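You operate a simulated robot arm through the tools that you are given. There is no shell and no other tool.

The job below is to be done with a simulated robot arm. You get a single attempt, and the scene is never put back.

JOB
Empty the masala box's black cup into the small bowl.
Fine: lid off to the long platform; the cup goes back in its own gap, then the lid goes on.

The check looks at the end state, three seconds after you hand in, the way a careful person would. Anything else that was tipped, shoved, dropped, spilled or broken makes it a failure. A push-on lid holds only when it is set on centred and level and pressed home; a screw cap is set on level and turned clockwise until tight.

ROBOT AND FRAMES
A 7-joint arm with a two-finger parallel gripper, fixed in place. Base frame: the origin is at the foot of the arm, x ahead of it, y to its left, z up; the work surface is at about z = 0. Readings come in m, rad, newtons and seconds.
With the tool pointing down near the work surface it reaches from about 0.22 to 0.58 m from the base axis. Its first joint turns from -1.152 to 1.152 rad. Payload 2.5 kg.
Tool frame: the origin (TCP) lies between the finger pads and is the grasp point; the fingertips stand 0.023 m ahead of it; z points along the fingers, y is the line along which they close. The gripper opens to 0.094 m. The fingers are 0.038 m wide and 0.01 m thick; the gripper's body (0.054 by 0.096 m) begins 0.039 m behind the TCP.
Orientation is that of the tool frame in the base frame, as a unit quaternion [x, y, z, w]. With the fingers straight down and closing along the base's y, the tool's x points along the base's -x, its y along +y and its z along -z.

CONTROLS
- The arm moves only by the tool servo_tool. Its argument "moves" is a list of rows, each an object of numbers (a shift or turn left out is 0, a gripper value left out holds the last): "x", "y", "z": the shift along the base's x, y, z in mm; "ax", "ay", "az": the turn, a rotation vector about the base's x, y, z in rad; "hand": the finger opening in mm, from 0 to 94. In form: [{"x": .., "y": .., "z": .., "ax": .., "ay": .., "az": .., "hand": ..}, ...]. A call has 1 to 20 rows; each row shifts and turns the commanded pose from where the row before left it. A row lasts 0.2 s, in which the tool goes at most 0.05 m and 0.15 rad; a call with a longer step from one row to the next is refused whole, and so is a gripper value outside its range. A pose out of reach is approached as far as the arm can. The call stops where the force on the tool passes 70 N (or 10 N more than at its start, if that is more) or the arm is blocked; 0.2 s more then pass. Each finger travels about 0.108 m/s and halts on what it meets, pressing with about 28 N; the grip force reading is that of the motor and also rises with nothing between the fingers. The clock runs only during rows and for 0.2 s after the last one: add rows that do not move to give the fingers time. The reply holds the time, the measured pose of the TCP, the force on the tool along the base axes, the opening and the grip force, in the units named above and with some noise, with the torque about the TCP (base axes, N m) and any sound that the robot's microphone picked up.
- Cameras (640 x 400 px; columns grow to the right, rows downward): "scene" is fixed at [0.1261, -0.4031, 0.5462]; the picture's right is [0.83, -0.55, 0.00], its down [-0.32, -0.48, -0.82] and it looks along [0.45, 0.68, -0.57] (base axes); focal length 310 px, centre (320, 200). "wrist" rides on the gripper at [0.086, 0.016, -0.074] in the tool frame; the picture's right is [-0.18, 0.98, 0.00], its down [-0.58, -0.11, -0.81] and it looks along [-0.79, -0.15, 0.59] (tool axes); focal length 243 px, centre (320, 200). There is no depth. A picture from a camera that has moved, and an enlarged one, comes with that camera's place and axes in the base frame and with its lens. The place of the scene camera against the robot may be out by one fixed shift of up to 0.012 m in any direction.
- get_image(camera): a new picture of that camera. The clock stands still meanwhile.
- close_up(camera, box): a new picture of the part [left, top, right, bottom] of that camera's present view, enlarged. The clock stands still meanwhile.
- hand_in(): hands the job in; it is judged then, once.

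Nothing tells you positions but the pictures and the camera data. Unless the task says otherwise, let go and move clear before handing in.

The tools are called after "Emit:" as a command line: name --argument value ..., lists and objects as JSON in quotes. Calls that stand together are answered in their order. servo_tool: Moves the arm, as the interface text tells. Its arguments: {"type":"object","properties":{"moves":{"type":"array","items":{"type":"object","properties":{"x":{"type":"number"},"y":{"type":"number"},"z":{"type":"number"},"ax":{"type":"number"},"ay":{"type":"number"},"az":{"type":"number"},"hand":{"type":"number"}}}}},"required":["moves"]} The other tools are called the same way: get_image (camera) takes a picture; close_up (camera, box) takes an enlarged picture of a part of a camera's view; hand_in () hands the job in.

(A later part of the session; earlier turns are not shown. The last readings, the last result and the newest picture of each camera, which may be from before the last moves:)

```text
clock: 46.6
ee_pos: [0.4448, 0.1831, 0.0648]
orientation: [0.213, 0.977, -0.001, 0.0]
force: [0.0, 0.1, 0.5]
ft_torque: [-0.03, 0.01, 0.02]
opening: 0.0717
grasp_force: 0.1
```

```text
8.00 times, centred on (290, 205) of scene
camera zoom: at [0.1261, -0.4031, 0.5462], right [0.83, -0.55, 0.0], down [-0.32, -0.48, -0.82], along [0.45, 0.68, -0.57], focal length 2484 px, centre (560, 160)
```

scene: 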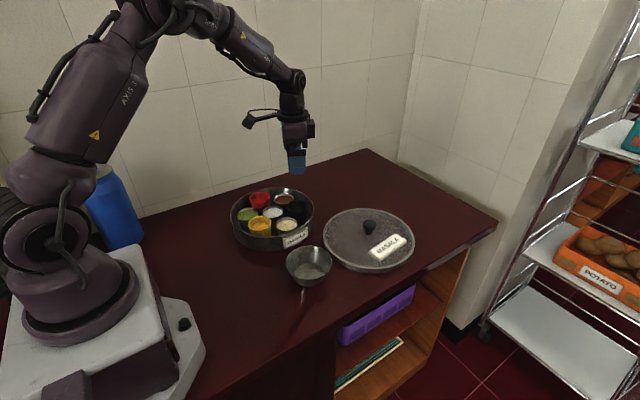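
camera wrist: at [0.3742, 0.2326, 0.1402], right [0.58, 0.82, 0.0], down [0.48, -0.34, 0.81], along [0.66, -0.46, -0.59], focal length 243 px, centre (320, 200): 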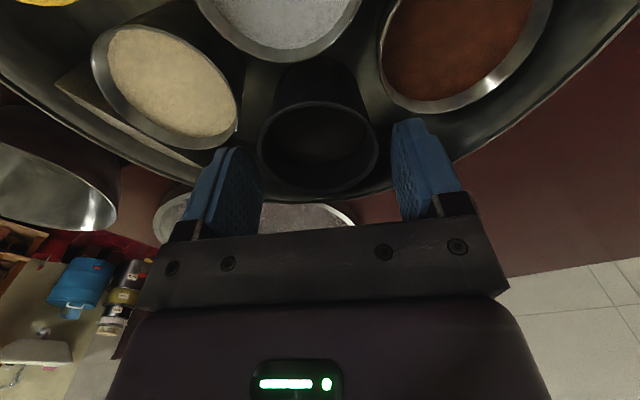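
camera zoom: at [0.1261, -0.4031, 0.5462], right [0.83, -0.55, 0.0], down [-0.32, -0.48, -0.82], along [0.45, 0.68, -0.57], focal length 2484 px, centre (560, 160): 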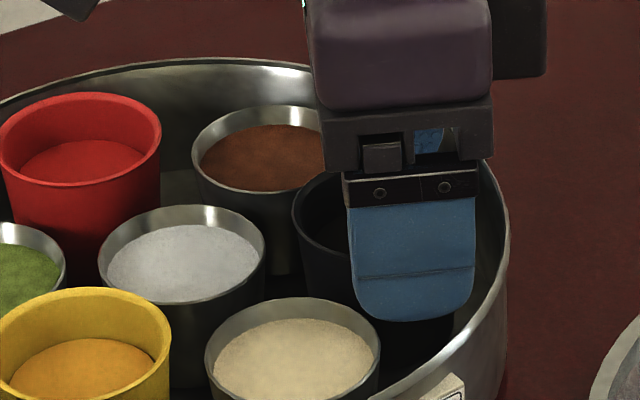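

Emit:
servo_tool --moves '[{"hand": 65}, {"hand": 65}, {"z": -2}, {"z": -2}, {}]'

Emit:
get_image --camera "wrist"

Emit:
close_up --camera "scene" --box '[260, 180, 320, 230]'

```text
clock: 47.8
ee_pos: [0.4448, 0.1849, 0.0639]
orientation: [0.213, 0.977, 0.0, 0.0]
force: [-14.4, -1.8, 50.4]
ft_torque: [-1.7, 2.06, -0.46]
opening: 0.0663
grasp_force: 1.9
```

```text
taken
camera wrist: at [0.3747, 0.2332, 0.1396], right [0.58, 0.82, 0.0], down [0.48, -0.34, 0.81], along [0.66, -0.46, -0.59], focal length 243 px, centre (320, 200)
```

wrist: 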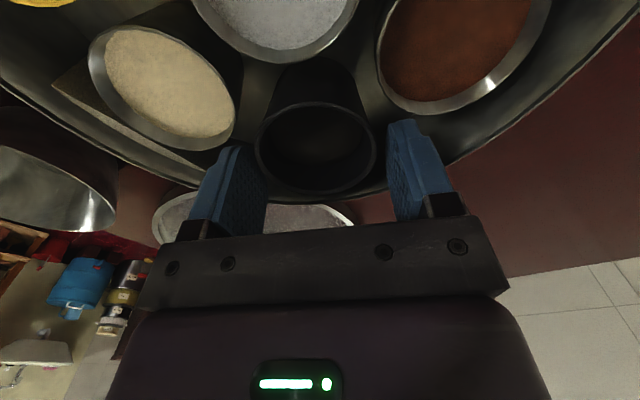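

```text
8.00 times, centred on (290, 205) of scene
camera zoom: at [0.1259, -0.4032, 0.5462], right [0.83, -0.55, 0.0], down [-0.32, -0.48, -0.82], along [0.45, 0.68, -0.57], focal length 2484 px, centre (560, 160)
```

zoom: 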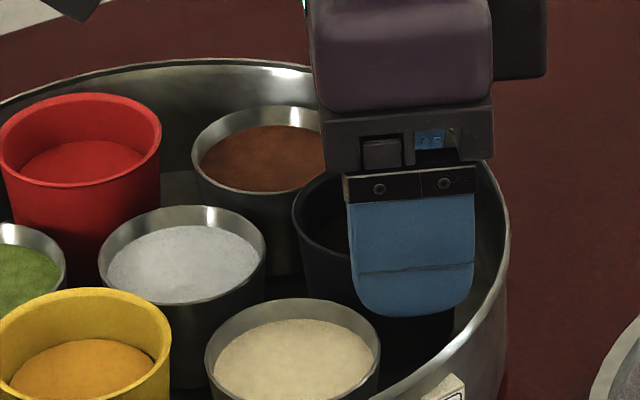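

The finger met the sesame cup's rim, so I'm backing off at once. The short rims are at z≈0.041, so I'll grip from just above that height instead.

Emit:
servo_tool --moves '[{"z": 4}, {"z": 2}, {}]'

Emit:
get_image --camera "wrist"

Emit:
close_up --camera "scene" --box '[220, 170, 340, 260]'

```text
clock: 48.6
ee_pos: [0.4439, 0.1843, 0.0654]
orientation: [0.213, 0.977, -0.001, 0.0]
force: [0.5, -0.4, 0.3]
ft_torque: [0.0, -0.03, -0.01]
opening: 0.0649
grasp_force: 0.0
```

```text
taken
camera wrist: at [0.3741, 0.2327, 0.1406], right [0.58, 0.82, 0.0], down [0.48, -0.34, 0.81], along [0.66, -0.47, -0.59], focal length 243 px, centre (320, 200)
```

wrist: 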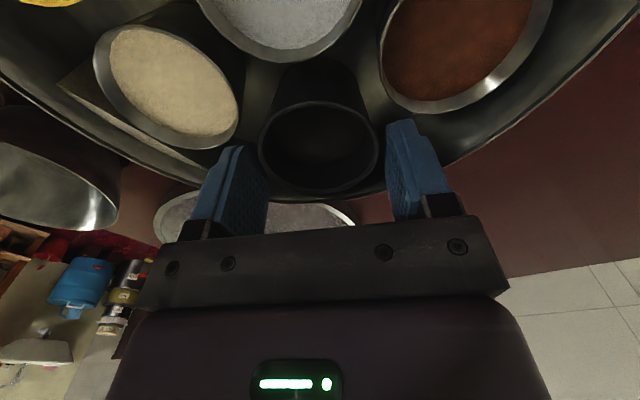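

```text
4.44 times, centred on (280, 215) of scene
camera zoom: at [0.1261, -0.4031, 0.5462], right [0.83, -0.55, 0.0], down [-0.32, -0.48, -0.82], along [0.45, 0.68, -0.57], focal length 1380 px, centre (498, 133)
```

zoom: 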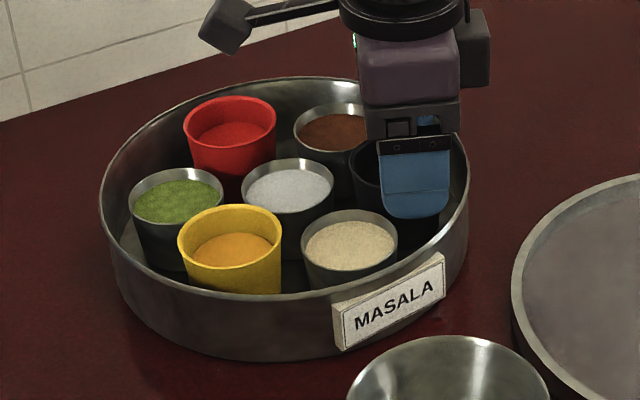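

Emit:
servo_tool --moves '[{"z": -1, "hand": 62}, {"hand": 60}, {"hand": 58}, {"hand": 50}, {"hand": 45}, {"hand": 45}, {}]'

Emit:
get_image --camera "wrist"

Emit:
close_up --camera "scene" --box '[260, 180, 320, 230]'

```text
clock: 50.2
ee_pos: [0.4447, 0.1844, 0.067]
orientation: [0.213, 0.977, -0.001, 0.0]
force: [-0.6, 1.0, -0.2]
ft_torque: [0.0, -0.01, -0.01]
opening: 0.0524
grasp_force: 27.9
```

```text
taken
camera wrist: at [0.3745, 0.233, 0.1408], right [0.58, 0.82, 0.0], down [0.48, -0.34, 0.81], along [0.66, -0.46, -0.59], focal length 243 px, centre (320, 200)
```

wrist: 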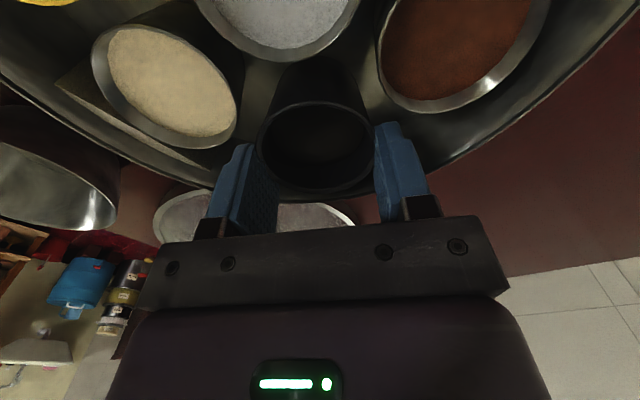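

```text
8.00 times, centred on (290, 205) of scene
camera zoom: at [0.1261, -0.4031, 0.5462], right [0.83, -0.55, 0.0], down [-0.32, -0.48, -0.82], along [0.45, 0.68, -0.57], focal length 2484 px, centre (560, 160)
```

zoom: 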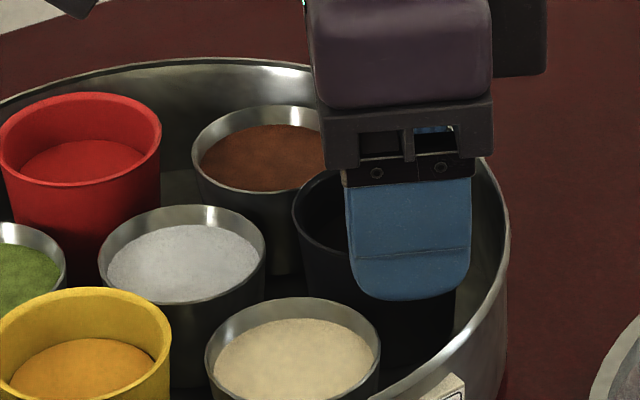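

The cup is gripped at 52 mm with full force, and the neighbours haven't moved. I'll lift slowly and check.

Emit:
servo_tool --moves '[{"z": 2}, {"z": 3}, {"z": 4}, {"z": 6}, {"z": 10}, {}]'

Emit:
get_image --camera "wrist"

Emit:
close_up --camera "scene" --box '[240, 150, 340, 240]'

```text
clock: 51.6
ee_pos: [0.4438, 0.1827, 0.0913]
orientation: [0.213, 0.977, 0.0, -0.001]
force: [0.2, -0.8, -0.5]
ft_torque: [0.0, -0.02, 0.01]
opening: 0.0525
grasp_force: 27.8
```

```text
taken
camera wrist: at [0.3739, 0.2324, 0.1663], right [0.58, 0.82, 0.0], down [0.48, -0.34, 0.81], along [0.66, -0.46, -0.59], focal length 243 px, centre (320, 200)
```

wrist: 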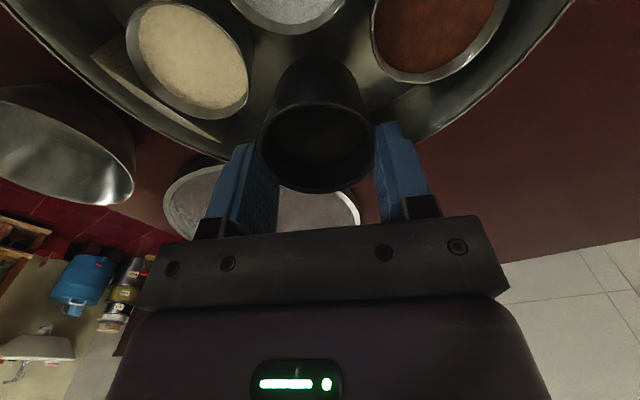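

```text
4.44 times, centred on (290, 195) of scene
camera zoom: at [0.1261, -0.4031, 0.5462], right [0.83, -0.55, 0.0], down [-0.32, -0.48, -0.82], along [0.45, 0.68, -0.57], focal length 1380 px, centre (453, 222)
```

zoom: 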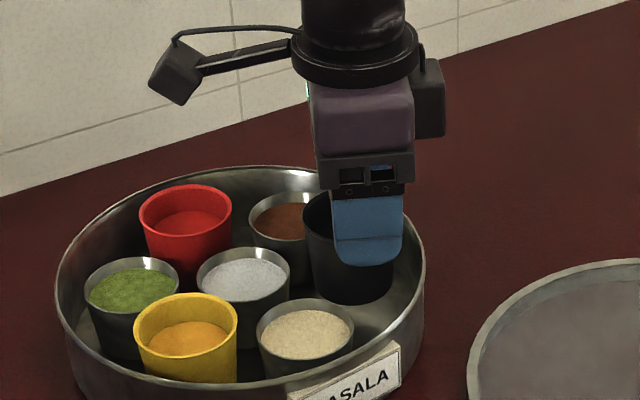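

The cup came up cleanly and the other six are in place. I'll raise it well clear, then move toward the bowl with the gripper yawed for the pour, keeping the cup upright.

Emit:
servo_tool --moves '[{"z": 20}, {"z": 30}, {"z": 30}, {"z": 30}, {"z": 30}, {"z": 30}, {"z": 20}, {"z": 10}, {}]'

Emit:
servo_tool --moves '[{"az": -0.12, "x": -6, "y": -8}, {"az": -0.12, "x": -8, "y": -9}, {"az": -0.12, "x": -8, "y": -9}, {"az": -0.12, "x": -8, "y": -9}, {"az": -0.12, "x": -8, "y": -9}, {"az": -0.12, "x": -8, "y": -9}, {"az": -0.12, "x": -8, "y": -9}, {"az": -0.12, "x": -8, "y": -9}, {"az": -0.12, "x": -8, "y": -9}, {"az": -0.063, "x": -6, "y": -4}, {}, {}]'

Emit:
get_image --camera "wrist"

Emit:
get_image --camera "scene"

```text
clock: 53.6
ee_pos: [0.4448, 0.1837, 0.291]
orientation: [0.213, 0.977, 0.001, 0.001]
force: [-0.6, 0.2, -1.2]
ft_torque: [0.02, -0.01, 0.04]
opening: 0.0528
grasp_force: 28.3
```

```text
clock: 56.2
ee_pos: [0.3692, 0.0994, 0.293]
orientation: [0.708, 0.706, 0.001, 0.0]
force: [-0.2, 0.1, -0.6]
ft_torque: [0.01, 0.01, 0.0]
opening: 0.0524
grasp_force: 27.8
```

```text
taken
camera wrist: at [0.3859, 0.1836, 0.3666], right [0.98, -0.19, 0.0], down [-0.11, -0.58, 0.81], along [-0.15, -0.79, -0.59], focal length 243 px, centre (320, 200)
```

wrist: 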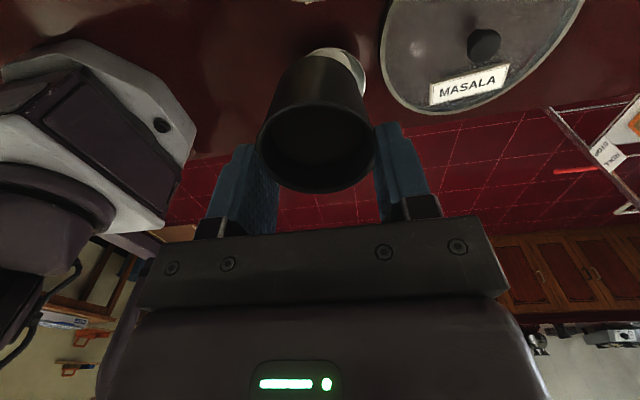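

```text
taken
```

scene: 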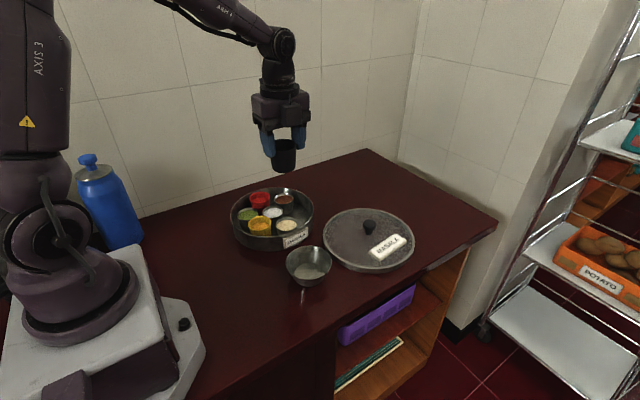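

The cup hides the bowl from the wrist camera, so I'll sidestep briefly toward the robot to measure the bowl's position.

Emit:
servo_tool --moves '[{"x": -25}, {"x": -30}, {"x": -30}, {}, {}]'

Emit:
get_image --camera "wrist"

Emit:
close_up --camera "wrist" --box '[340, 0, 540, 125]'

Emit:
close_up --camera "scene" --box '[270, 230, 350, 300]'

```text
clock: 57.4
ee_pos: [0.2835, 0.0983, 0.2922]
orientation: [0.708, 0.706, 0.0, 0.0]
force: [-0.6, -0.2, -0.9]
ft_torque: [0.05, -0.02, -0.01]
opening: 0.0529
grasp_force: 28.2
```

```text
taken
camera wrist: at [0.3009, 0.1833, 0.3676], right [0.98, -0.19, 0.0], down [-0.11, -0.58, 0.81], along [-0.15, -0.79, -0.59], focal length 243 px, centre (320, 200)
```

wrist: 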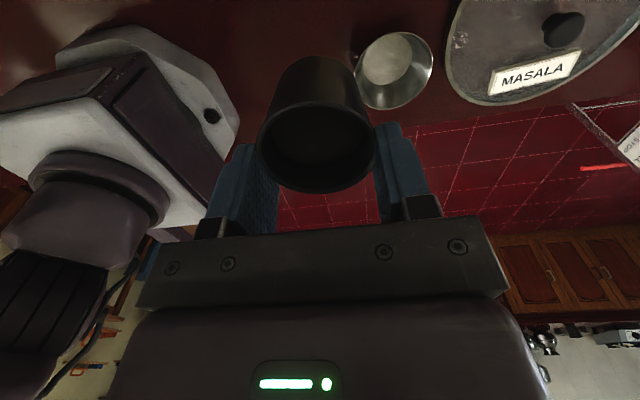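

```text
3.20 times, centred on (440, 62) of wrist
camera zoom: at [0.3009, 0.1833, 0.3676], right [0.98, -0.19, 0.0], down [-0.11, -0.58, 0.81], along [-0.15, -0.79, -0.59], focal length 776 px, centre (-64, 640)
```

zoom: 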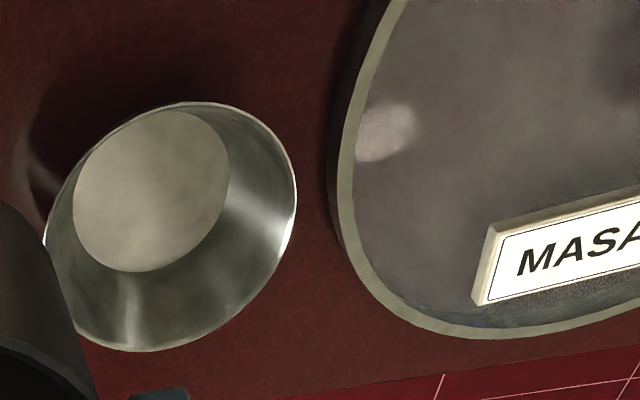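

```text
5.71 times, centred on (310, 265) of scene
camera zoom: at [0.1261, -0.4031, 0.5462], right [0.83, -0.55, 0.0], down [-0.32, -0.48, -0.82], along [0.45, 0.68, -0.57], focal length 1774 px, centre (377, -171)
```

zoom: 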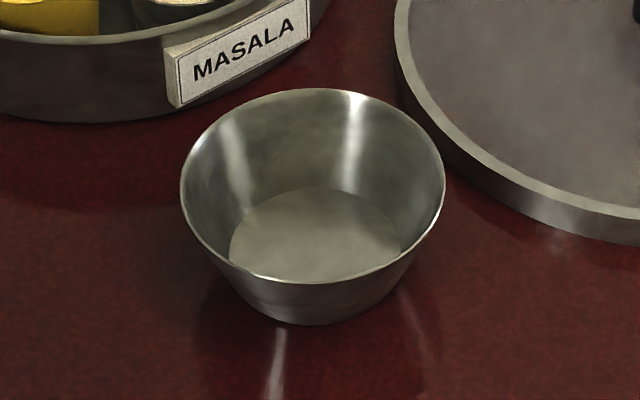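

The bowl centre works out to (0.365, 0.007), rim radius 0.051, rim z≈0.042. I'll move the cup over it, bring it down upright and check alignment before tilting.

Emit:
servo_tool --moves '[{"x": 20, "y": -15}, {"x": 25, "y": -15}, {"x": 25, "y": -15}, {"x": 11.5, "y": -15}, {"z": -30}, {"z": -30}, {"z": -30}, {"z": -20}, {"z": -10.8}, {}]'

Emit:
get_image --camera "wrist"

Emit:
get_image --camera "scene"

```text
clock: 59.6
ee_pos: [0.366, 0.0385, 0.1706]
orientation: [0.708, 0.707, 0.0, 0.0]
force: [0.4, -1.1, -0.5]
ft_torque: [-0.01, 0.05, 0.01]
opening: 0.0526
grasp_force: 27.9
```

```text
taken
camera wrist: at [0.3832, 0.1235, 0.2448], right [0.98, -0.19, 0.0], down [-0.11, -0.58, 0.81], along [-0.15, -0.79, -0.59], focal length 243 px, centre (320, 200)
```

wrist: 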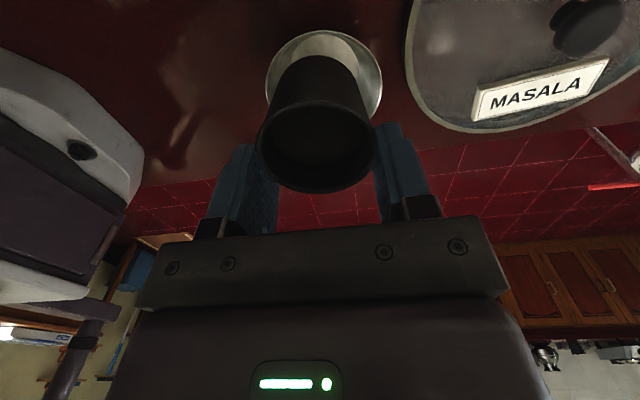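

```text
taken
```

scene: 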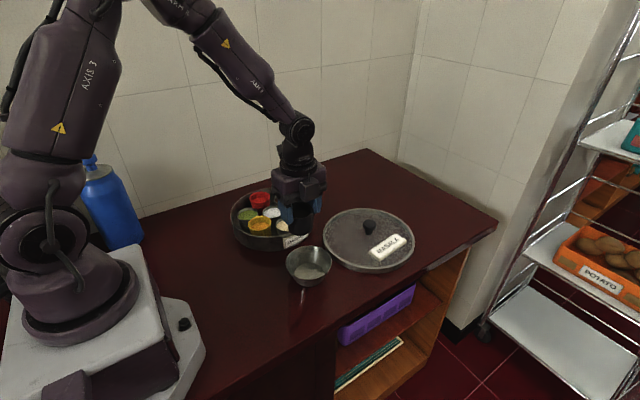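

Cup and bowl are aligned. I'll tilt to about 45°, keeping the lip over the bowl, and look.

Emit:
servo_tool --moves '[{"ax": 0.1122, "y": -2.5, "z": -4.3}, {"ax": 0.1122, "y": -2.5, "z": -4.3}, {"ax": 0.1122, "y": -2.5, "z": -4.3}, {"ax": 0.1122, "y": -2.5, "z": -4.3}, {"ax": 0.1122, "y": -2.5, "z": -4.3}, {"ax": 0.1122, "y": -2.4, "z": -4.3}, {"ax": 0.1122, "y": -2.4, "z": -4.2}, {}]'

Emit:
get_image --camera "wrist"

Emit:
close_up --camera "scene" --box '[220, 160, 420, 300]'

```text
clock: 61.4
ee_pos: [0.3642, 0.0228, 0.1403]
orientation: [0.654, 0.652, 0.271, -0.27]
force: [0.3, -0.2, 0.0]
ft_torque: [0.02, -0.04, 0.02]
opening: 0.0526
grasp_force: 27.8
```

```text
taken
camera wrist: at [0.3831, 0.0289, 0.2544], right [0.98, -0.13, -0.13], down [-0.11, -0.98, 0.16], along [-0.15, -0.14, -0.98], focal length 243 px, centre (320, 200)
```

wrist: 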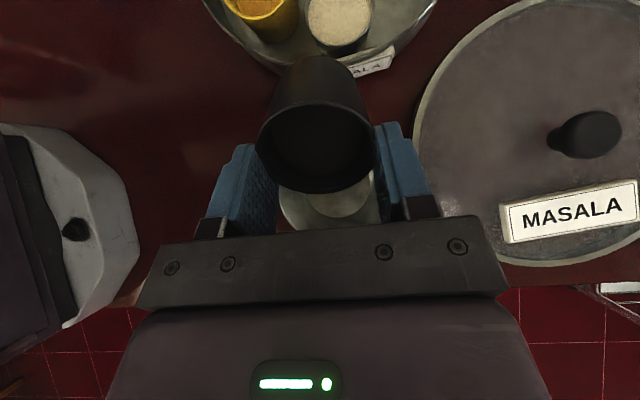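

```text
2.86 times, centred on (320, 230) of scene
camera zoom: at [0.1261, -0.4031, 0.5462], right [0.83, -0.55, 0.0], down [-0.32, -0.48, -0.82], along [0.45, 0.68, -0.57], focal length 887 px, centre (320, 114)
```

zoom: 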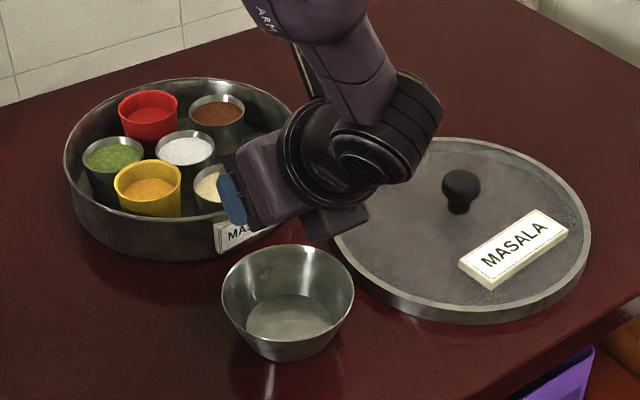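

Emit:
close_up --camera "wrist" --box '[230, 40, 410, 240]'

```text
2.00 times, centred on (320, 140) of wrist
camera zoom: at [0.3831, 0.0289, 0.2544], right [0.98, -0.13, -0.13], down [-0.11, -0.98, 0.16], along [-0.15, -0.14, -0.98], focal length 485 px, centre (320, 320)
```

zoom: 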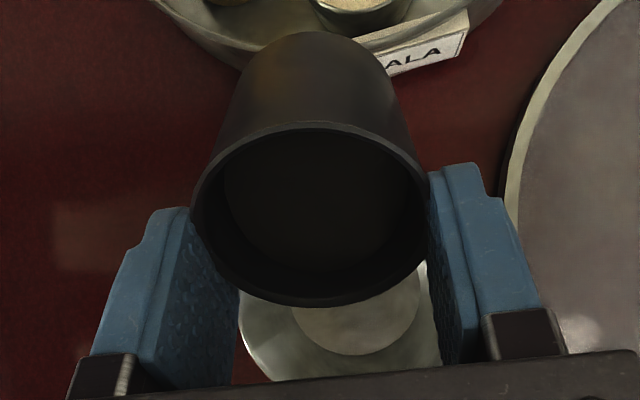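

Emit:
servo_tool --moves '[{"ax": 0.0873, "y": -2.2, "z": -1.8}, {"ax": 0.0873, "y": -2.2, "z": -1.8}, {"ax": 0.0873, "y": -2.2, "z": -1.8}, {"ax": 0.0873, "y": -2.2, "z": -1.8}, {"ax": 0.0873, "y": -2.2, "z": -1.8}, {"ax": 0.0873, "y": -2.2, "z": -1.8}, {}, {}]'

Emit:
get_image --camera "wrist"

Emit:
close_up --camera "scene" --box '[220, 160, 420, 300]'

```text
clock: 63.2
ee_pos: [0.3653, 0.0089, 0.1294]
orientation: [0.562, 0.561, 0.43, -0.431]
force: [-0.6, 0.4, -0.5]
ft_torque: [-0.04, 0.01, 0.02]
opening: 0.0527
grasp_force: 28.2
```

```text
taken
camera wrist: at [0.3829, -0.0427, 0.2328], right [0.98, -0.05, -0.18], down [-0.11, -0.93, -0.35], along [-0.15, 0.37, -0.92], focal length 243 px, centre (320, 200)
```

wrist: 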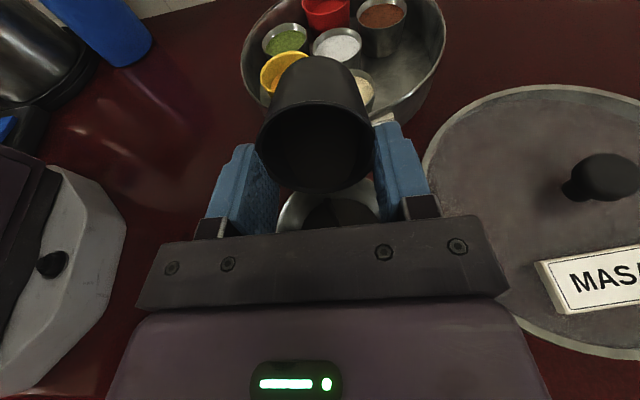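

```text
2.86 times, centred on (320, 230) of scene
camera zoom: at [0.1261, -0.4031, 0.5462], right [0.83, -0.55, 0.0], down [-0.32, -0.48, -0.82], along [0.45, 0.68, -0.57], focal length 887 px, centre (320, 114)
```

zoom: 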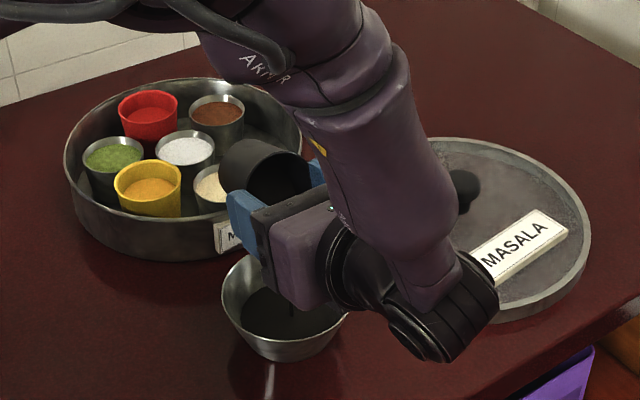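

Black powder is falling into the bowl. I'll check where it lands before tilting further.

Emit:
close_up --camera "scene" --box '[280, 200, 360, 290]'

Emit:
close_up --camera "wrist" --box '[240, 40, 420, 240]'

```text
4.44 times, centred on (320, 245) of scene
camera zoom: at [0.1261, -0.4031, 0.5462], right [0.83, -0.55, 0.0], down [-0.32, -0.48, -0.82], along [0.45, 0.68, -0.57], focal length 1380 px, centre (320, 0)
```

zoom: 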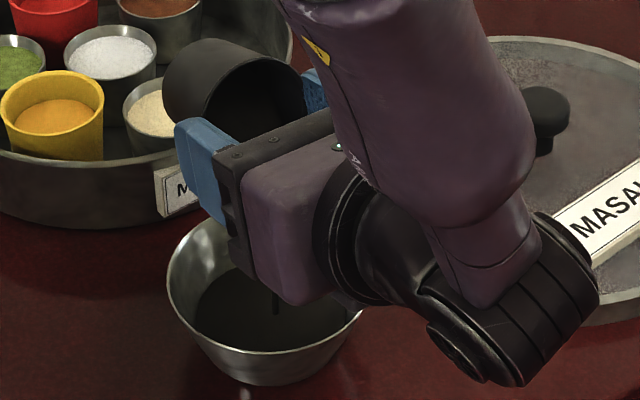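

```text
2.00 times, centred on (330, 140) of wrist
camera zoom: at [0.3829, -0.0427, 0.2328], right [0.98, -0.05, -0.18], down [-0.11, -0.93, -0.35], along [-0.15, 0.37, -0.92], focal length 485 px, centre (300, 320)
```

zoom: 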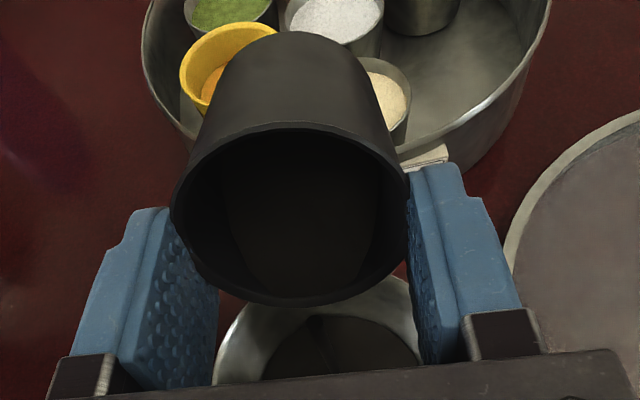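

Emit:
servo_tool --moves '[{}, {}, {"ax": 0.0727, "y": -1.5, "z": 0.6}, {"ax": 0.0727, "y": -1.5, "z": 0.6}, {"ax": 0.0727, "y": -1.5, "z": 0.6}, {"ax": 0.0727, "y": -1.5, "z": 0.6}, {"ax": 0.0727, "y": -1.5, "z": 0.6}, {"ax": 0.0727, "y": -1.6, "z": 0.5}, {}, {}]'

Emit:
get_image --camera "wrist"

Emit:
close_up --camera "scene" --box '[220, 160, 420, 300]'

```text
clock: 65.4
ee_pos: [0.3653, 0.0002, 0.134]
orientation: [0.455, 0.453, 0.542, -0.542]
force: [-0.5, -0.2, -0.2]
ft_torque: [-0.02, 0.0, 0.01]
opening: 0.0525
grasp_force: 27.6
```

```text
taken
camera wrist: at [0.3828, -0.0903, 0.2058], right [0.98, 0.03, -0.18], down [-0.11, -0.69, -0.71], along [-0.15, 0.72, -0.68], focal length 243 px, centre (320, 200)
```

wrist: 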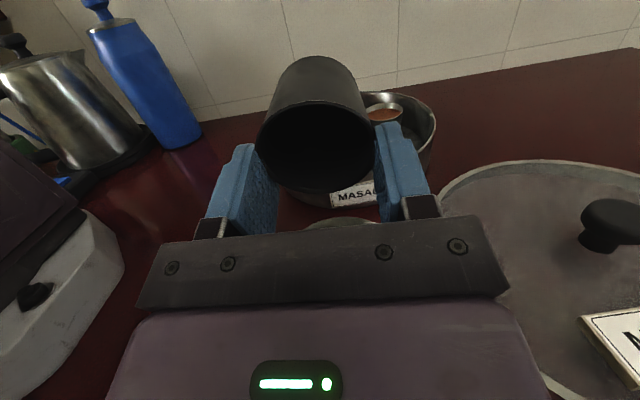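

```text
2.86 times, centred on (320, 230) of scene
camera zoom: at [0.1261, -0.4031, 0.5462], right [0.83, -0.55, 0.0], down [-0.32, -0.48, -0.82], along [0.45, 0.68, -0.57], focal length 887 px, centre (320, 114)
```

zoom: 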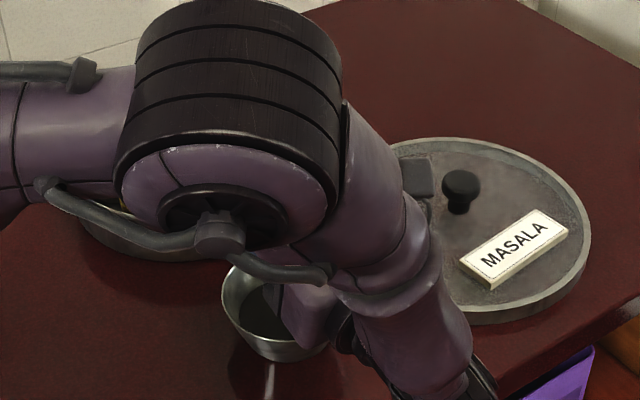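

Emit:
servo_tool --moves '[{}, {"ax": 0.0727, "y": -0.7, "z": 4.3}, {"ax": 0.0727, "y": -0.7, "z": 4.3}, {"ax": 0.0727, "y": -0.7, "z": 4.3}, {"ax": 0.0727, "y": -0.7, "z": 4.3}, {"ax": 0.0727, "y": -0.7, "z": 4.3}, {"ax": 0.0727, "y": -0.7, "z": 4.3}, {}, {}, {}]'

Emit:
get_image --camera "wrist"

Emit:
get_image --camera "scene"

```text
clock: 67.6
ee_pos: [0.3663, -0.0047, 0.1596]
orientation: [-0.327, -0.327, -0.626, 0.628]
force: [-0.4, 0.5, -0.7]
ft_torque: [-0.01, -0.01, 0.02]
opening: 0.0524
grasp_force: 28.5
```

```text
taken
camera wrist: at [0.3834, -0.1169, 0.1874], right [0.98, 0.11, -0.15], down [-0.11, -0.33, -0.94], along [-0.15, 0.94, -0.31], focal length 243 px, centre (320, 200)
```

wrist: 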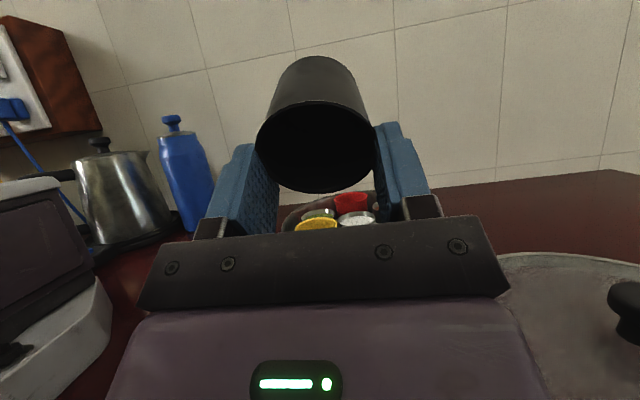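

```text
taken
```

scene: 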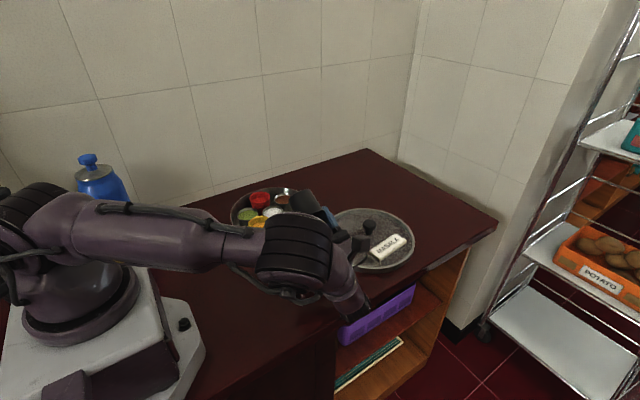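

The cup is tipped to about 125°. I'll hold, give it a few small shakes and look inside.

Emit:
servo_tool --moves '[{"ax": 0.05, "z": 3}, {"ax": 0.05, "z": 3}, {"z": 4}, {"z": -4}, {"z": 4}, {"z": -4}, {"z": 4}, {"z": -4}, {}, {}]'

Emit:
close_up --camera "wrist" --box '[240, 40, 400, 210]'

```text
clock: 69.8
ee_pos: [0.3637, -0.0051, 0.1647]
orientation: [-0.294, -0.295, -0.642, 0.644]
force: [-0.2, -0.2, -0.2]
ft_torque: [-0.02, -0.03, -0.01]
opening: 0.0523
grasp_force: 27.9
```

```text
2.35 times, centred on (320, 125) of wrist
camera zoom: at [0.3821, -0.1194, 0.1817], right [0.98, 0.12, -0.14], down [-0.11, -0.23, -0.97], along [-0.15, 0.97, -0.21], focal length 571 px, centre (320, 376)
```

zoom: 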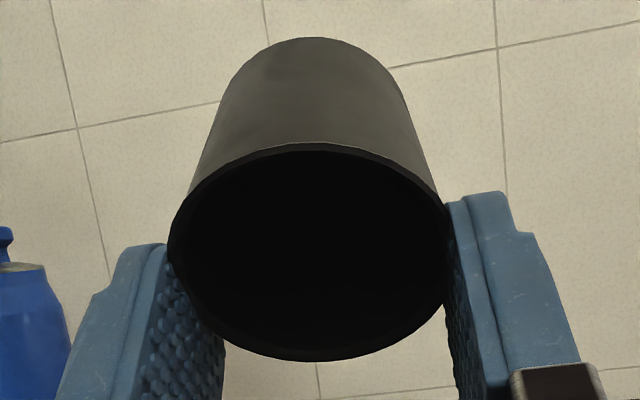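

Emit:
servo_tool --moves '[{"ax": -0.04}, {"ax": 0.04}, {"ax": -0.04}, {"ax": 0.04}, {"z": 5}, {"z": -5}, {"z": 5}, {"z": -5}, {}, {}]'

Emit:
servo_tool --moves '[{"ax": -0.1, "z": 2}, {"ax": -0.1, "z": 2}, {"ax": -0.1, "z": 2}, {"ax": -0.1, "y": 1, "z": 2}, {"ax": -0.12, "y": 1.5, "z": 2}, {"ax": -0.12, "y": 1.5, "z": 2}, {"ax": -0.12, "y": 2, "z": 2}, {"ax": -0.12, "y": 2}, {"ax": -0.12, "y": 2}, {"ax": -0.12, "y": 2}, {}, {}]'

Emit:
get_image --camera "scene"

Emit:
get_image --camera "wrist"

```text
clock: 72.0
ee_pos: [0.3657, -0.0045, 0.1653]
orientation: [-0.294, -0.294, -0.642, 0.644]
force: [0.4, -0.1, -0.3]
ft_torque: [-0.01, 0.05, 0.01]
opening: 0.0526
grasp_force: 28.0
```

```text
clock: 74.6
ee_pos: [0.3636, 0.0081, 0.1783]
orientation: [0.592, 0.591, 0.387, -0.388]
force: [0.1, 0.6, 0.4]
ft_torque: [-0.02, -0.01, -0.01]
opening: 0.0525
grasp_force: 28.3
```

```text
taken
```

scene: 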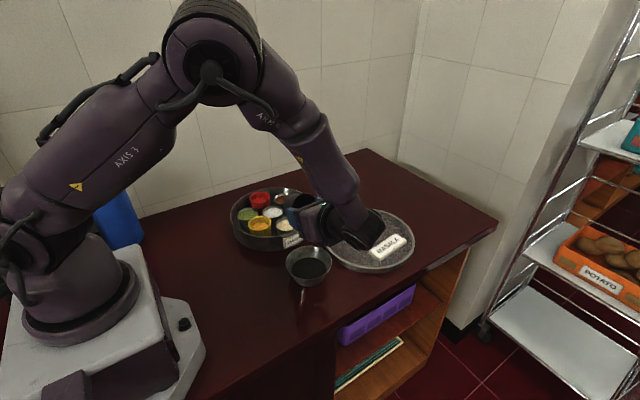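

```text
taken
camera wrist: at [0.3827, -0.0286, 0.2885], right [0.98, -0.07, -0.17], down [-0.11, -0.97, -0.21], along [-0.15, 0.23, -0.96], focal length 243 px, centre (320, 200)
```

wrist: 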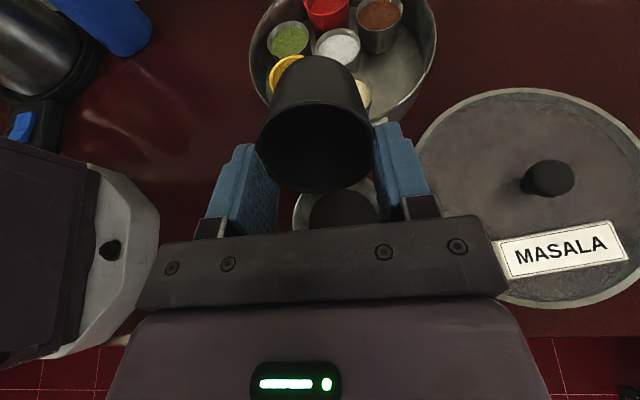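

Emit:
close_up --camera "scene" --box '[260, 220, 370, 310]'

Emit:
close_up --camera "wrist" --box '[240, 40, 400, 230]'

```text
4.44 times, centred on (315, 265) of scene
camera zoom: at [0.1261, -0.4031, 0.5462], right [0.83, -0.55, 0.0], down [-0.32, -0.48, -0.82], along [0.45, 0.68, -0.57], focal length 1380 px, centre (342, -89)
```

zoom: 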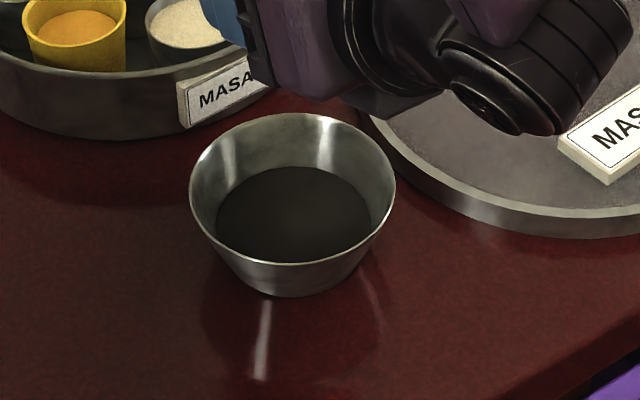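

```text
2.11 times, centred on (320, 135) of wrist
camera zoom: at [0.3827, -0.0286, 0.2885], right [0.98, -0.07, -0.17], down [-0.11, -0.97, -0.21], along [-0.15, 0.23, -0.96], focal length 511 px, centre (320, 337)
```

zoom: 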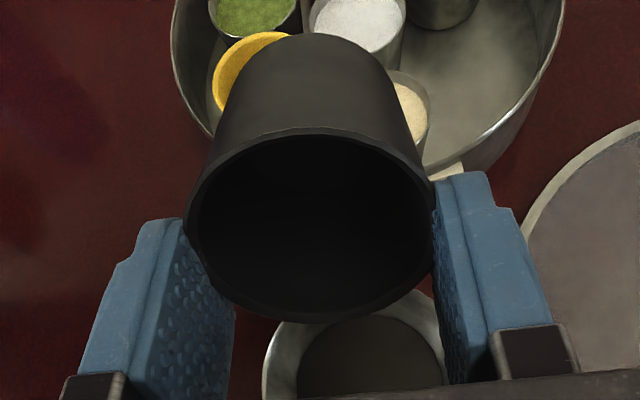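

All the powder is in the bowl and nothing shows on the counter around it. I'll bring the cup upright while rising, then look inside it.

Emit:
servo_tool --moves '[{"ax": -0.129, "z": 12.5, "y": 4}, {"ax": -0.129, "z": 12.5, "y": 4}, {"ax": -0.129, "z": 12.5, "y": 4}, {"ax": -0.129, "z": 12.5, "y": 4}, {"ax": -0.129, "z": 12.5, "y": 4}, {"ax": -0.129, "z": 12.5, "y": 4}, {"ax": -0.129, "z": 12.5, "y": 4}, {"ax": -0.129, "z": 12.5, "y": 4}, {"ax": -0.1296, "z": 12.3, "y": 4}, {}, {}]'

Emit:
close_up --camera "wrist" --box '[230, 40, 410, 230]'

Emit:
get_image --camera "scene"

```text
clock: 77.0
ee_pos: [0.366, 0.0437, 0.2908]
orientation: [0.707, 0.707, -0.001, -0.001]
force: [-0.5, 0.0, 0.4]
ft_torque: [-0.01, -0.01, 0.02]
opening: 0.0525
grasp_force: 27.8
```

```text
2.11 times, centred on (320, 135) of wrist
camera zoom: at [0.3834, 0.128, 0.3653], right [0.98, -0.19, 0.0], down [-0.11, -0.58, 0.81], along [-0.15, -0.79, -0.59], focal length 511 px, centre (320, 337)
```

zoom: 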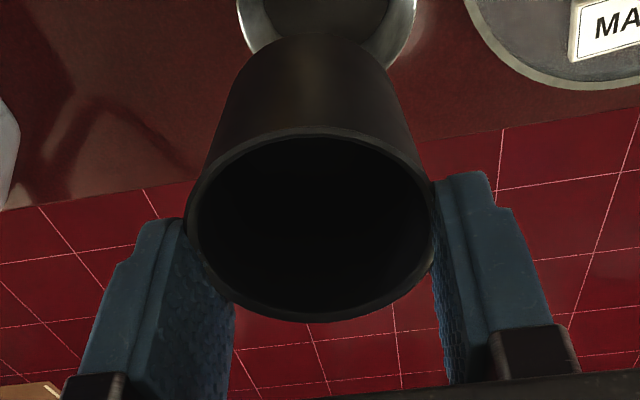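

```text
taken
```

scene: 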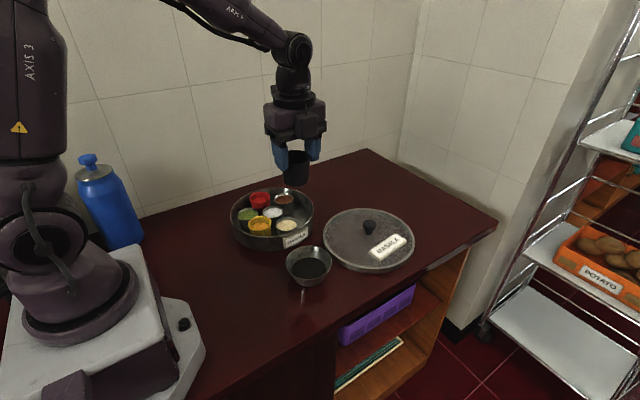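

Emit:
servo_tool --moves '[{"az": 0.104, "x": 7.2, "y": 12.7}, {"az": 0.104, "x": 7.2, "y": 12.7}, {"az": 0.104, "x": 7.2, "y": 12.7}, {"az": 0.104, "x": 7.2, "y": 12.7}, {"az": 0.104, "x": 7.2, "y": 12.7}, {"az": 0.104, "x": 7.2, "y": 12.7}, {"az": 0.104, "x": 7.2, "y": 12.7}, {"az": 0.104, "x": 7.2, "y": 12.7}, {"az": 0.104, "x": 7.2, "y": 12.7}, {"az": 0.104, "x": 7.2, "y": 12.7}, {"az": 0.103, "x": 7.5, "y": 12.8}, {}, {"z": -40}, {"z": -40}, {"z": -40}, {"z": -20}, {}, {}]'

Emit:
get_image --camera "wrist"

Emit:
close_up --camera "scene" --box '[220, 140, 340, 260]'

```text
clock: 80.8
ee_pos: [0.4453, 0.1823, 0.1528]
orientation: [0.214, 0.977, 0.0, 0.0]
force: [0.4, 0.6, -0.4]
ft_torque: [0.05, -0.01, -0.01]
opening: 0.0525
grasp_force: 27.9
```

```text
taken
camera wrist: at [0.3744, 0.2325, 0.2264], right [0.58, 0.82, 0.0], down [0.48, -0.34, 0.81], along [0.66, -0.46, -0.59], focal length 243 px, centre (320, 200)
```

wrist: 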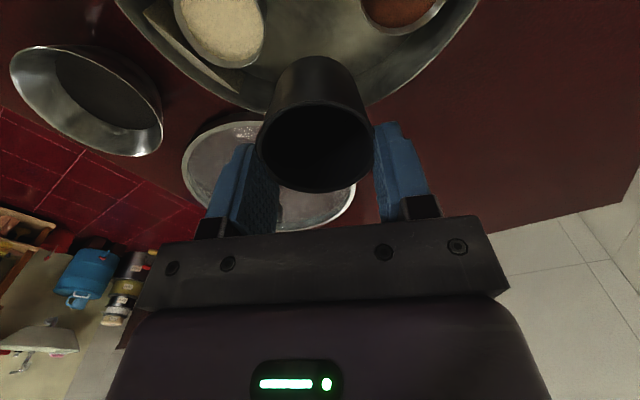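

```text
3.33 times, centred on (280, 200) of scene
camera zoom: at [0.1261, -0.4031, 0.5462], right [0.83, -0.55, 0.0], down [-0.32, -0.48, -0.82], along [0.45, 0.68, -0.57], focal length 1035 px, centre (453, 200)
```

zoom: 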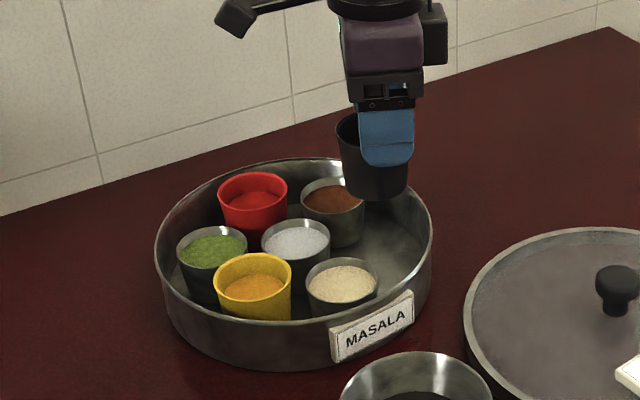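

Back over the gap with the cup upright. I'll descend in stages, slowing near the floor of the box.

Emit:
servo_tool --moves '[{"z": -20}, {"z": -20}, {"z": -15}, {"z": -10}, {}, {}]'

Emit:
get_image --camera "wrist"

Emit:
close_up --camera "scene" --box '[240, 160, 340, 250]'

```text
clock: 82.2
ee_pos: [0.4455, 0.184, 0.0859]
orientation: [0.213, 0.977, 0.001, 0.0]
force: [0.8, 0.1, 0.1]
ft_torque: [0.0, -0.02, -0.01]
opening: 0.0526
grasp_force: 27.7
```

```text
taken
camera wrist: at [0.3744, 0.2329, 0.1613], right [0.58, 0.82, 0.0], down [0.48, -0.34, 0.81], along [0.66, -0.46, -0.59], focal length 243 px, centre (320, 200)
```

wrist: 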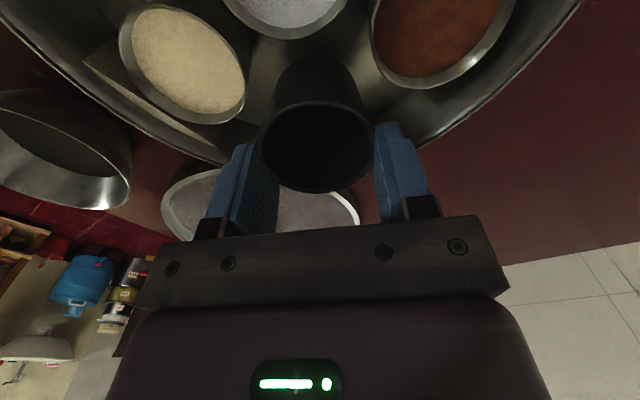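

```text
4.44 times, centred on (290, 205) of scene
camera zoom: at [0.1261, -0.4031, 0.5462], right [0.83, -0.55, 0.0], down [-0.32, -0.48, -0.82], along [0.45, 0.68, -0.57], focal length 1380 px, centre (453, 178)
```

zoom: 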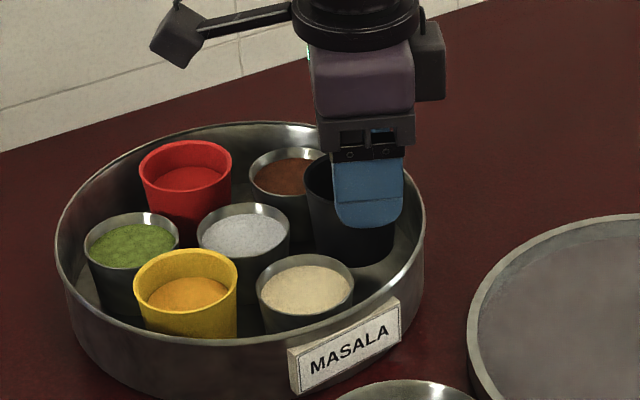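

Emit:
servo_tool --moves '[{"z": -8}, {"z": -5}, {"z": -3}, {"z": -2}, {}]'

Emit:
servo_tool --moves '[{"z": -1}, {"z": -0.7}, {}]'

Emit:
close_up --camera "scene" --box '[260, 180, 320, 230]'

```text
clock: 83.4
ee_pos: [0.4456, 0.1836, 0.0676]
orientation: [0.213, 0.977, 0.0, 0.0]
force: [0.1, -0.1, -0.3]
ft_torque: [0.0, -0.03, -0.01]
opening: 0.0525
grasp_force: 28.0
```

```text
clock: 84.2
ee_pos: [0.4456, 0.1848, 0.0667]
orientation: [0.213, 0.977, 0.0, 0.001]
force: [-0.4, -0.8, -0.1]
ft_torque: [0.02, 0.0, -0.01]
opening: 0.0528
grasp_force: 27.9
```

```text
8.00 times, centred on (290, 205) of scene
camera zoom: at [0.1261, -0.4031, 0.5462], right [0.83, -0.55, 0.0], down [-0.32, -0.48, -0.82], along [0.45, 0.68, -0.57], focal length 2484 px, centre (560, 160)
```

zoom: 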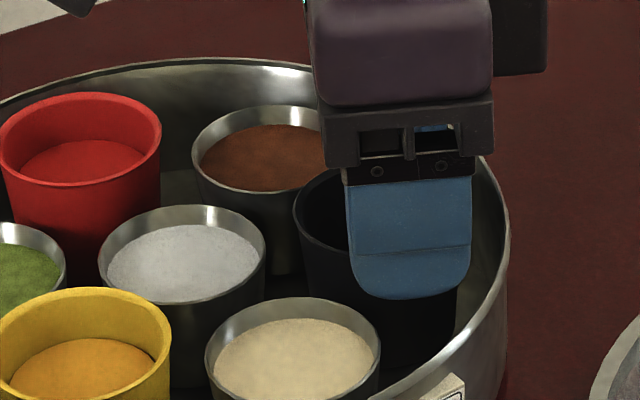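

Emit:
servo_tool --moves '[{"z": -0.5}, {"z": -0.4}, {}]'

```text
clock: 85.0
ee_pos: [0.4452, 0.1843, 0.0661]
orientation: [0.214, 0.977, 0.001, 0.001]
force: [0.7, 1.3, 3.7]
ft_torque: [0.18, -0.06, 0.01]
opening: 0.0524
grasp_force: 28.2
```

The cup is resting on the box floor again. I'll release gently and rise straight up.

Emit:
servo_tool --moves '[{"z": 0.4, "hand": 55}, {"hand": 58}, {"hand": 61}, {}, {"z": 3}, {"z": 3, "hand": 66}, {"z": 5, "hand": 70}, {"z": 10}, {"z": 20}, {"z": 30}, {"z": 30}, {}]'

Emit:
get_image --camera "wrist"

Emit:
close_up --camera "scene" --box '[220, 170, 340, 260]'

```text
clock: 87.6
ee_pos: [0.4437, 0.1845, 0.1675]
orientation: [0.213, 0.977, 0.001, 0.0]
force: [-0.2, 0.2, -0.9]
ft_torque: [-0.03, 0.04, -0.01]
opening: 0.0701
grasp_force: 0.0
```

```text
taken
camera wrist: at [0.3741, 0.2332, 0.2432], right [0.58, 0.82, 0.0], down [0.48, -0.34, 0.81], along [0.66, -0.47, -0.59], focal length 243 px, centre (320, 200)
```

wrist: 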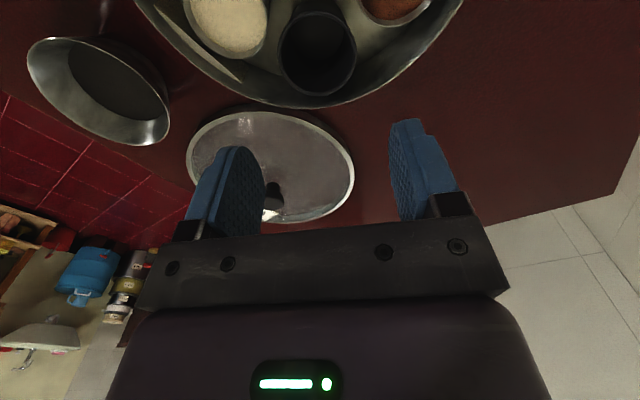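

```text
4.44 times, centred on (280, 215) of scene
camera zoom: at [0.1261, -0.4031, 0.5462], right [0.83, -0.55, 0.0], down [-0.32, -0.48, -0.82], along [0.45, 0.68, -0.57], focal length 1380 px, centre (498, 133)
```

zoom: 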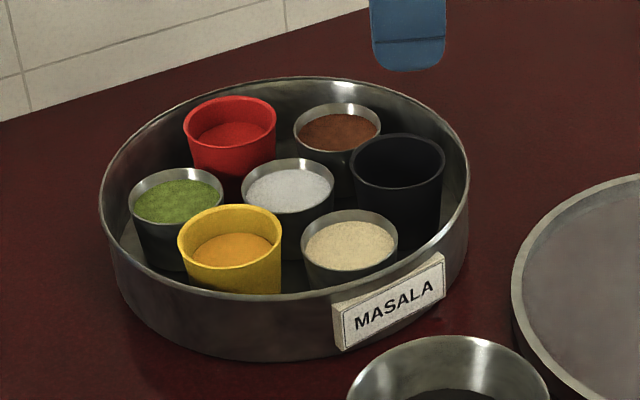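

Emit:
close_up --camera "wrist" --box '[250, 0, 390, 110]'

Emit:
close_up --camera "wrist" --box '[0, 20, 200, 160]'

Emit:
close_up --camera "scene" --box '[280, 185, 310, 205]'

```text
3.64 times, centred on (320, 55) of wrist
camera zoom: at [0.3741, 0.2332, 0.2432], right [0.58, 0.82, 0.0], down [0.48, -0.34, 0.81], along [0.66, -0.47, -0.59], focal length 882 px, centre (320, 727)
```

zoom: 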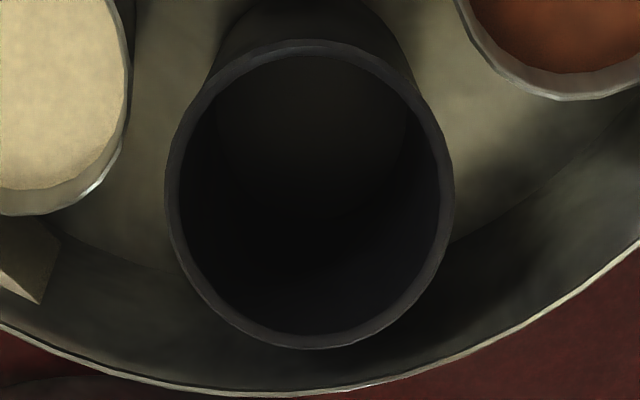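

```text
2.86 times, centred on (100, 90) of wrist
camera zoom: at [0.3741, 0.2332, 0.2432], right [0.58, 0.82, 0.0], down [0.48, -0.34, 0.81], along [0.66, -0.47, -0.59], focal length 693 px, centre (949, 514)
```

zoom: 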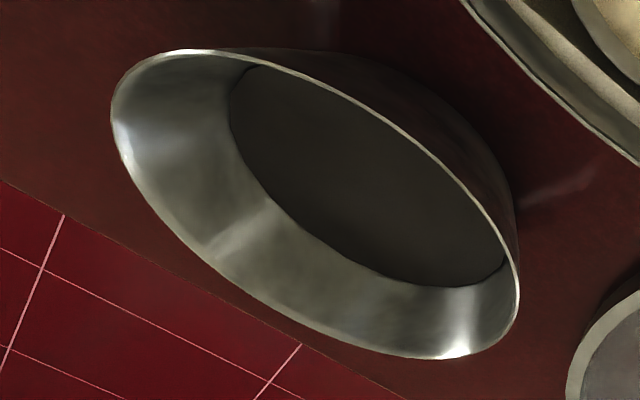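

```text
16.00 times, centred on (295, 195) of scene
camera zoom: at [0.1261, -0.4031, 0.5462], right [0.83, -0.55, 0.0], down [-0.32, -0.48, -0.82], along [0.45, 0.68, -0.57], focal length 4968 px, centre (720, 280)
```

zoom: 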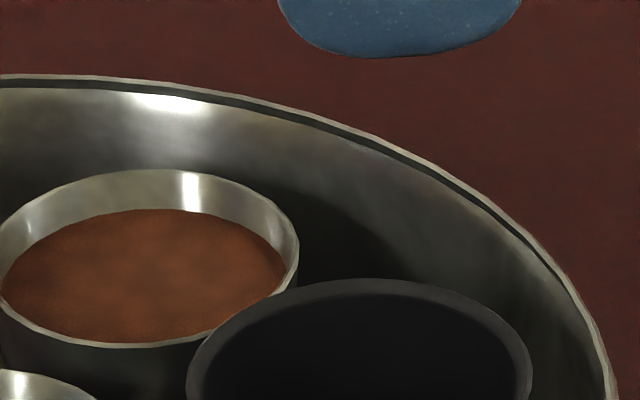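

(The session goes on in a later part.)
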